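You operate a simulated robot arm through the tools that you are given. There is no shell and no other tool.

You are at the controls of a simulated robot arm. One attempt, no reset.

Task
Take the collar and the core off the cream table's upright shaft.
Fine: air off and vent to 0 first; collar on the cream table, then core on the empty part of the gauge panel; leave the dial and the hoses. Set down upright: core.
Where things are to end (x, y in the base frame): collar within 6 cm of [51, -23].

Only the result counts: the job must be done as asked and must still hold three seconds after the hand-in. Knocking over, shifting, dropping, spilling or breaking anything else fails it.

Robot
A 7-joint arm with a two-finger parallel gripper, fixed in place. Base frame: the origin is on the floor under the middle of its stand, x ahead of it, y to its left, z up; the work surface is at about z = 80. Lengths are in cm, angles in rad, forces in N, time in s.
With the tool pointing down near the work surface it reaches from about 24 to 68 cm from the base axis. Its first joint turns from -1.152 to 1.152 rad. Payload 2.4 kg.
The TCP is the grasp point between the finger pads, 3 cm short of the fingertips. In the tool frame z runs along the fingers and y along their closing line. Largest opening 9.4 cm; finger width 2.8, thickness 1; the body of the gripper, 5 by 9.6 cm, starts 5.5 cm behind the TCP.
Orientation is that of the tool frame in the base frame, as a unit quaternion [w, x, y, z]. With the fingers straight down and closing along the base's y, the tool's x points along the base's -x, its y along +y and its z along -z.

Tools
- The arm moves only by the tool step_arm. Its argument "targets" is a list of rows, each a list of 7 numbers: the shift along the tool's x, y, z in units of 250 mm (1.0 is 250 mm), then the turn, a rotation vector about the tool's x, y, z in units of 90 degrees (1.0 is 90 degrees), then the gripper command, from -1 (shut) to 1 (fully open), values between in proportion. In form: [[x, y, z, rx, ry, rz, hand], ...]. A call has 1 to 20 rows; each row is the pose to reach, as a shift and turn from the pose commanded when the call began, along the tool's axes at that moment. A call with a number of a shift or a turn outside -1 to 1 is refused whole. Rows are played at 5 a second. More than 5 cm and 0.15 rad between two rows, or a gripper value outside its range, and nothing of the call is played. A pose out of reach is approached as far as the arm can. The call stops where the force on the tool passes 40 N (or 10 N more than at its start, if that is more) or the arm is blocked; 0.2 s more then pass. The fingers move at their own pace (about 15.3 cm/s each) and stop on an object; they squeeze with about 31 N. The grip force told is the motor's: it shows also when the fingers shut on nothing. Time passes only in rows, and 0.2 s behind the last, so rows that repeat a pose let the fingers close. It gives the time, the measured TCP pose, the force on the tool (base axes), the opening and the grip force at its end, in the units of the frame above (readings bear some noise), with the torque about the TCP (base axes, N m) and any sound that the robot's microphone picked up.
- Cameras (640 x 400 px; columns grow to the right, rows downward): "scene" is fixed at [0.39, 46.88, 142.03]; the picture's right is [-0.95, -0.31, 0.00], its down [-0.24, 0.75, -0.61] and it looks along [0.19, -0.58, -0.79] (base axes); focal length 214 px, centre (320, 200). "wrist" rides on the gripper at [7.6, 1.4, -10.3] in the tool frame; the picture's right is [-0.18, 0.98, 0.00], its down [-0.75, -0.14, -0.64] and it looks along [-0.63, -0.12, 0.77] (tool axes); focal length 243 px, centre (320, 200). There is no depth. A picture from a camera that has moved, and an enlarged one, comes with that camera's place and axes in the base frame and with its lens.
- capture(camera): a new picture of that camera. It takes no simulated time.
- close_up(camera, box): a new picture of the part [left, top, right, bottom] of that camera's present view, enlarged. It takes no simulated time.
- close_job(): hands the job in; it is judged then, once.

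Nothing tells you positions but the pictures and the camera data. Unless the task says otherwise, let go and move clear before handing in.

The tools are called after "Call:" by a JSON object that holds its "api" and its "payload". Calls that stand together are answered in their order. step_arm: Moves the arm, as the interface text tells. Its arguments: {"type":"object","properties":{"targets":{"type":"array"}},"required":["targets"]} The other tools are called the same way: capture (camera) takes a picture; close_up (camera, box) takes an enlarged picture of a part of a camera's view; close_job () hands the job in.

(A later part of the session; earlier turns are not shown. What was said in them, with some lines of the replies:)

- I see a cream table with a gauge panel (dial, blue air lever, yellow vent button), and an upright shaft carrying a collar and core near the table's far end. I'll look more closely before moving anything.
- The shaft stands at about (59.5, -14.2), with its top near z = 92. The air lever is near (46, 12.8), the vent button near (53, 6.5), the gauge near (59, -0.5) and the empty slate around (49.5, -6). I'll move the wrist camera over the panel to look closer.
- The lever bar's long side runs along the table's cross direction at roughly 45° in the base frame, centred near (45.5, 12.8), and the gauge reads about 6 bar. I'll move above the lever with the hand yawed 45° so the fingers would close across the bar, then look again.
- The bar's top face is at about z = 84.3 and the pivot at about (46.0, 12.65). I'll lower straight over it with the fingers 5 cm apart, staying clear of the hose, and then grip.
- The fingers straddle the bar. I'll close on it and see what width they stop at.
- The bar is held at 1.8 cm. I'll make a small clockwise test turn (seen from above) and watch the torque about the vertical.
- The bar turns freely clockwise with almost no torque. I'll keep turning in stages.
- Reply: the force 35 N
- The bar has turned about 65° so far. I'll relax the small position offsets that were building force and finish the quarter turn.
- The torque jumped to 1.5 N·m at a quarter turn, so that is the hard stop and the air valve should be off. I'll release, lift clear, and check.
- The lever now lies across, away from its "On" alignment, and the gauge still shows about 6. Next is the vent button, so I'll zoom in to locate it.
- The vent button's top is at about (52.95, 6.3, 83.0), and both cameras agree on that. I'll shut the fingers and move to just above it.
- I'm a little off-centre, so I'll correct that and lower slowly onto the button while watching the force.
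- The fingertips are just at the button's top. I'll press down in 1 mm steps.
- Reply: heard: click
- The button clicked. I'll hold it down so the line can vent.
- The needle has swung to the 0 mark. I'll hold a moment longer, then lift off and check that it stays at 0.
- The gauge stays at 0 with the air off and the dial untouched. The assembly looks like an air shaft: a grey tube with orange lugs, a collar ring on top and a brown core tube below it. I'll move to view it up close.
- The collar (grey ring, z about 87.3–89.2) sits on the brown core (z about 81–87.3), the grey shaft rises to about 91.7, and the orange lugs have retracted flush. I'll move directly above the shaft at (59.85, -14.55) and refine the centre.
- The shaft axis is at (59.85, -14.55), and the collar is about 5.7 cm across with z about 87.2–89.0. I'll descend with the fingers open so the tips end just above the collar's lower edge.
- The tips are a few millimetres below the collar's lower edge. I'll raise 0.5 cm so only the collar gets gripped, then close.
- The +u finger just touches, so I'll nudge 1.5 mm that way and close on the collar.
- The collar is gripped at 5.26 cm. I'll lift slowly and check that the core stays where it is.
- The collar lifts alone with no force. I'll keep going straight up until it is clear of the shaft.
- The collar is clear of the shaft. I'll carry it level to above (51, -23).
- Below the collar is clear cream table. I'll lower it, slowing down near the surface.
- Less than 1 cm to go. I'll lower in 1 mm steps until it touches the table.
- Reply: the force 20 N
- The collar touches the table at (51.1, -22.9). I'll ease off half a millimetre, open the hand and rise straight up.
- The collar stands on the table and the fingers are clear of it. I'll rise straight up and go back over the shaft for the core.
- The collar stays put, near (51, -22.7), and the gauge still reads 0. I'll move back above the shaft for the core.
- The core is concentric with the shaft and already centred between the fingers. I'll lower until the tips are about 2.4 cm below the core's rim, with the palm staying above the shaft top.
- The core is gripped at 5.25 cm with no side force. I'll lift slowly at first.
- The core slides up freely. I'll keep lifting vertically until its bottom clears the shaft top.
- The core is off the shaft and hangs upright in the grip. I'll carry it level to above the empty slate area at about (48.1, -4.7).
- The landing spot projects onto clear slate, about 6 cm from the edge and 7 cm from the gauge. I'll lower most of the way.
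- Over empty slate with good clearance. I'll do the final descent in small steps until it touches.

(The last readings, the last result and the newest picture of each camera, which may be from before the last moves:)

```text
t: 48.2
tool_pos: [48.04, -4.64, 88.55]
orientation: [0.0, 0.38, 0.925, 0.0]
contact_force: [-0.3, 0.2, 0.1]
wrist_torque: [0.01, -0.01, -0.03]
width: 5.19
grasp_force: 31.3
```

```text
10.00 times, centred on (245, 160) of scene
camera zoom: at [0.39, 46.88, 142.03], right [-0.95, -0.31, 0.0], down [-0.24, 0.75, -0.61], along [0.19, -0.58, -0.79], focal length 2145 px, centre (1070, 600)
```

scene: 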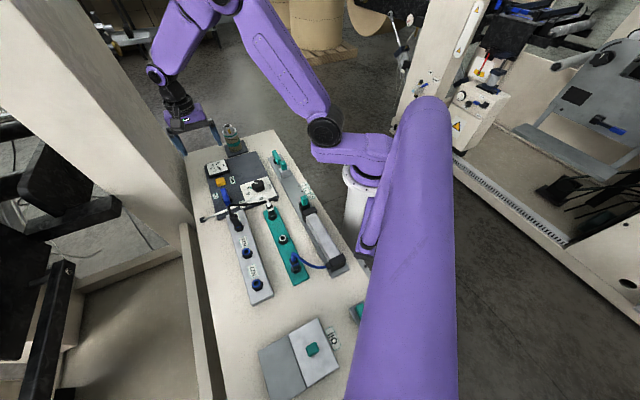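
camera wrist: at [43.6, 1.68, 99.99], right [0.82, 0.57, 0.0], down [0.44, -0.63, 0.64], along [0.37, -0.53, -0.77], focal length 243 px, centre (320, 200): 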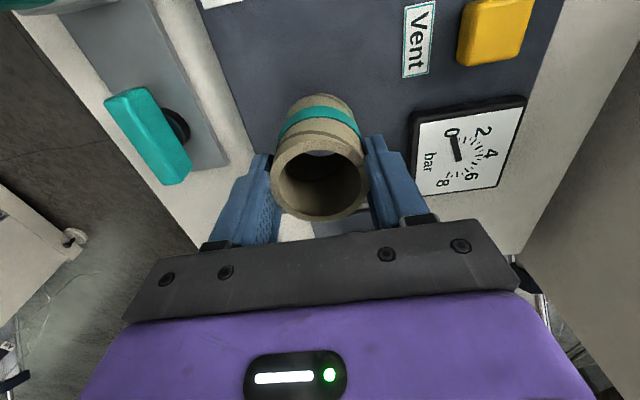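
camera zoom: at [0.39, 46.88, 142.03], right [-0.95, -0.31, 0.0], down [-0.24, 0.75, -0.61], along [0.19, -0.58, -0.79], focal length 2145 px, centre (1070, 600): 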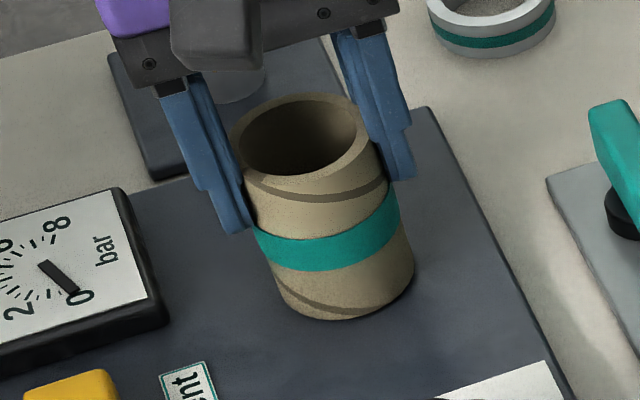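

Call:
{"api": "step_arm", "payload": {"targets": [[0, 0, 0.004, 0, 0, 0, -1], [0, 0, 0.008, 0, 0, 0, -1], [0, 0, 0.012, 0, 0, 0, -1]]}}

Call:
{"api": "close_up", "payload": {"camera": "scene", "box": [220, 140, 270, 180]}}

```text
t: 49.0
tool_pos: [48.05, -4.61, 88.34]
orientation: [0.001, 0.38, 0.925, -0.001]
contact_force: [-2.2, 0.3, 14.1]
wrist_torque: [-0.18, 0.25, -0.06]
width: 5.23
grasp_force: 31.3
```

```text
10.00 times, centred on (245, 160) of scene
camera zoom: at [0.37, 46.89, 142.02], right [-0.95, -0.31, 0.0], down [-0.24, 0.75, -0.61], along [0.19, -0.58, -0.79], focal length 2145 px, centre (1070, 600)
```

zoom: 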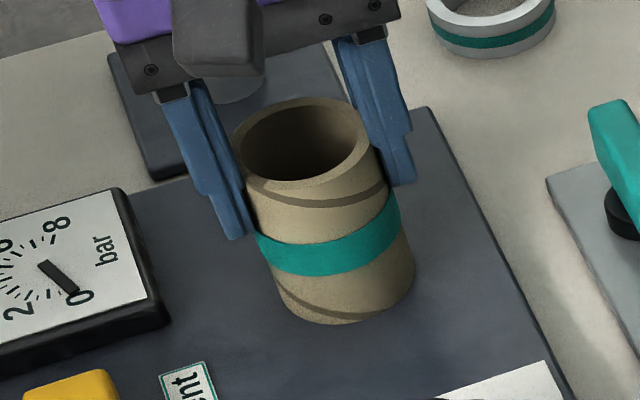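

The core is standing on the slate, with 14 N of contact. I'll ease off half a millimetre and open gently.

Call:
{"api": "step_arm", "payload": {"targets": [[0, 0, -0.002, 0, 0, 0, -1], [0, 0, -0.002, 0, 0, 0, 0.18], [0, 0, -0.002, 0, 0, 0, 0.3], [0, 0, -0.002, 0, 0, 0, 0.5], [0, 0, -0.002, 0, 0, 0, 0.8], [0, 0, -0.002, 0, 0, 0, 0.8]]}}

Call:
{"api": "close_up", "payload": {"camera": "scene", "box": [220, 140, 270, 180]}}

Call:
{"api": "capture", "payload": {"camera": "wrist"}}

```text
t: 50.4
tool_pos: [48.02, -4.65, 88.31]
orientation: [0.0, 0.379, 0.925, 0.0]
contact_force: [0.5, -0.2, 1.1]
wrist_torque: [0.02, 0.03, 0.03]
width: 8.45
grasp_force: 0.0
```

```text
10.00 times, centred on (245, 160) of scene
camera zoom: at [0.39, 46.88, 142.03], right [-0.95, -0.31, 0.0], down [-0.24, 0.75, -0.61], along [0.19, -0.58, -0.79], focal length 2145 px, centre (1070, 600)
```

zoom: 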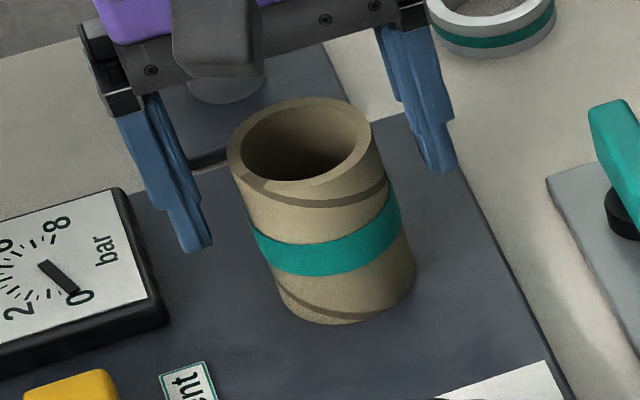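

```text
taken
camera wrist: at [43.54, 1.73, 98.6], right [0.82, 0.57, 0.0], down [0.44, -0.63, 0.64], along [0.37, -0.53, -0.77], focal length 243 px, centre (320, 200)
```

wrist: 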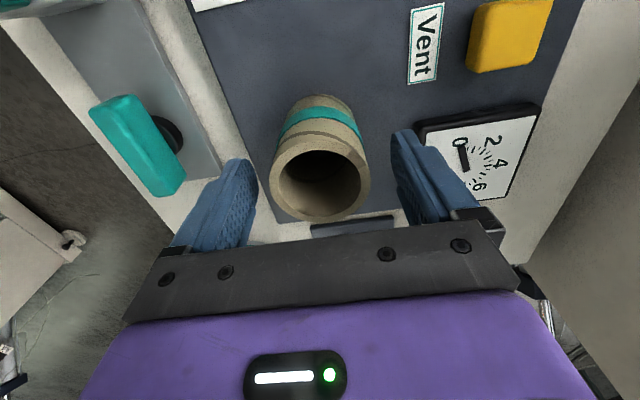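

The core stands upright by itself and the fingers are clear on both sides. I'll rise straight up and inspect everything.

Call:
{"api": "step_arm", "payload": {"targets": [[0, 0, -0.08, 0, 0, 0, 0.8], [0, 0, -0.2, 0, 0, 0, 0.8], [0, 0, -0.36, 0, 0, 0, 0.8], [0, 0, -0.52, 0, 0, 0, 0.8], [0, 0, -0.68, 0, 0, 0, 0.8], [0, 0, -0.8, 0, 0, 0, 0.8], [0, 0, -0.8, 0, 0, 0, 0.8]]}}

Call:
{"api": "capture", "payload": {"camera": "scene"}}

Call:
{"api": "close_up", "payload": {"camera": "scene", "box": [180, 110, 310, 220]}}

Call:
{"api": "capture", "payload": {"camera": "wrist"}}

```text
t: 52.0
tool_pos: [47.91, -4.56, 108.21]
orientation: [-0.001, 0.38, 0.925, 0.001]
contact_force: [0.6, -0.3, 0.1]
wrist_torque: [0.0, 0.01, -0.02]
width: 8.46
grasp_force: 0.1
```

```text
taken
```

scene: 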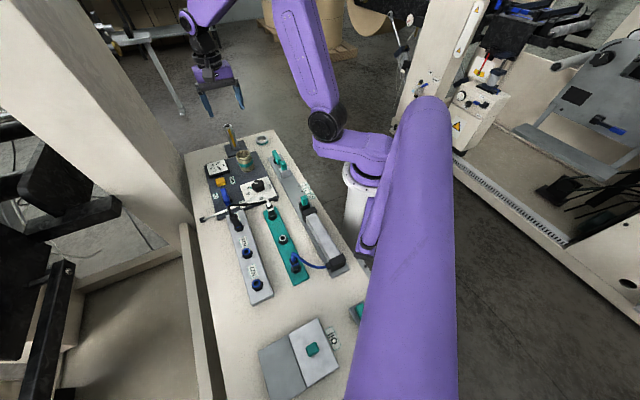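

```text
3.64 times, centred on (245, 165) of scene
camera zoom: at [0.39, 46.88, 142.03], right [-0.95, -0.31, 0.0], down [-0.24, 0.75, -0.61], along [0.19, -0.58, -0.79], focal length 780 px, centre (593, 327)
```

zoom: 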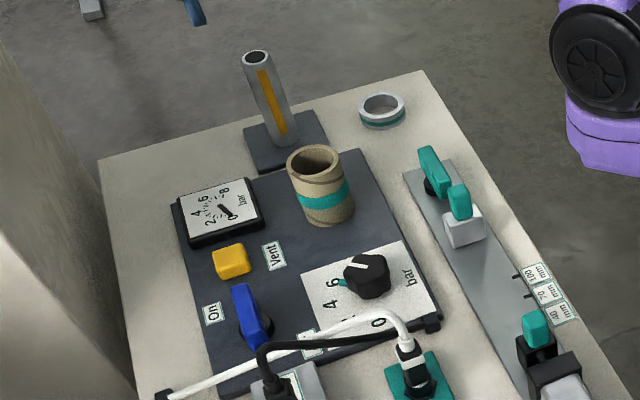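

```text
taken
camera wrist: at [43.54, 1.78, 118.51], right [0.82, 0.57, 0.0], down [0.44, -0.63, 0.64], along [0.37, -0.53, -0.77], focal length 243 px, centre (320, 200)
```

wrist: 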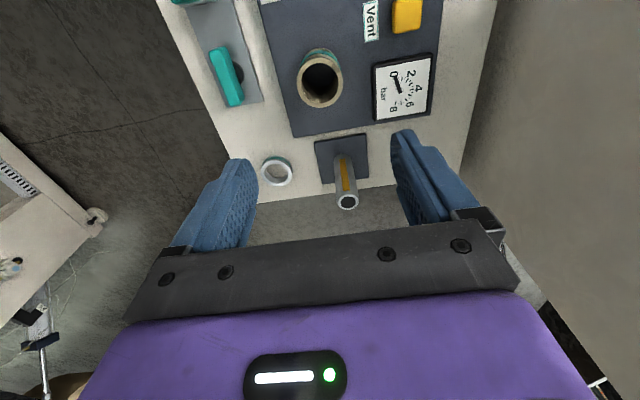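

Everything is in place. The lever is off and the gauge reads 0, with the dial and hoses untouched. The collar lies on the cream table at about (51, -23), the core stands upright on the empty slate at about (48, -4.7), and the arm is clear. I'm handing in.

Call:
{"api": "close_job", "payload": {}}

```text
The job is handed in.
```

The collar and the core are both off the shaft, and I've handed the job in. I haven't been told the result.

- **Air and vent:** I turned the air lever off to its stop, then held the vent button until the gauge read 0. It was still at 0 in the last picture.
- **Collar:** it came off first and is on the cream table at about (51, -23), where you wanted it.
- **Core:** it stands upright on the empty part of the gauge panel at about (48, -4.7), clear of the gauge, dial plate and labels.
- **Left alone:** I didn't touch the dial or the hoses, and they look unchanged in the last pictures.

The hand is open and about 20 cm above the panel.
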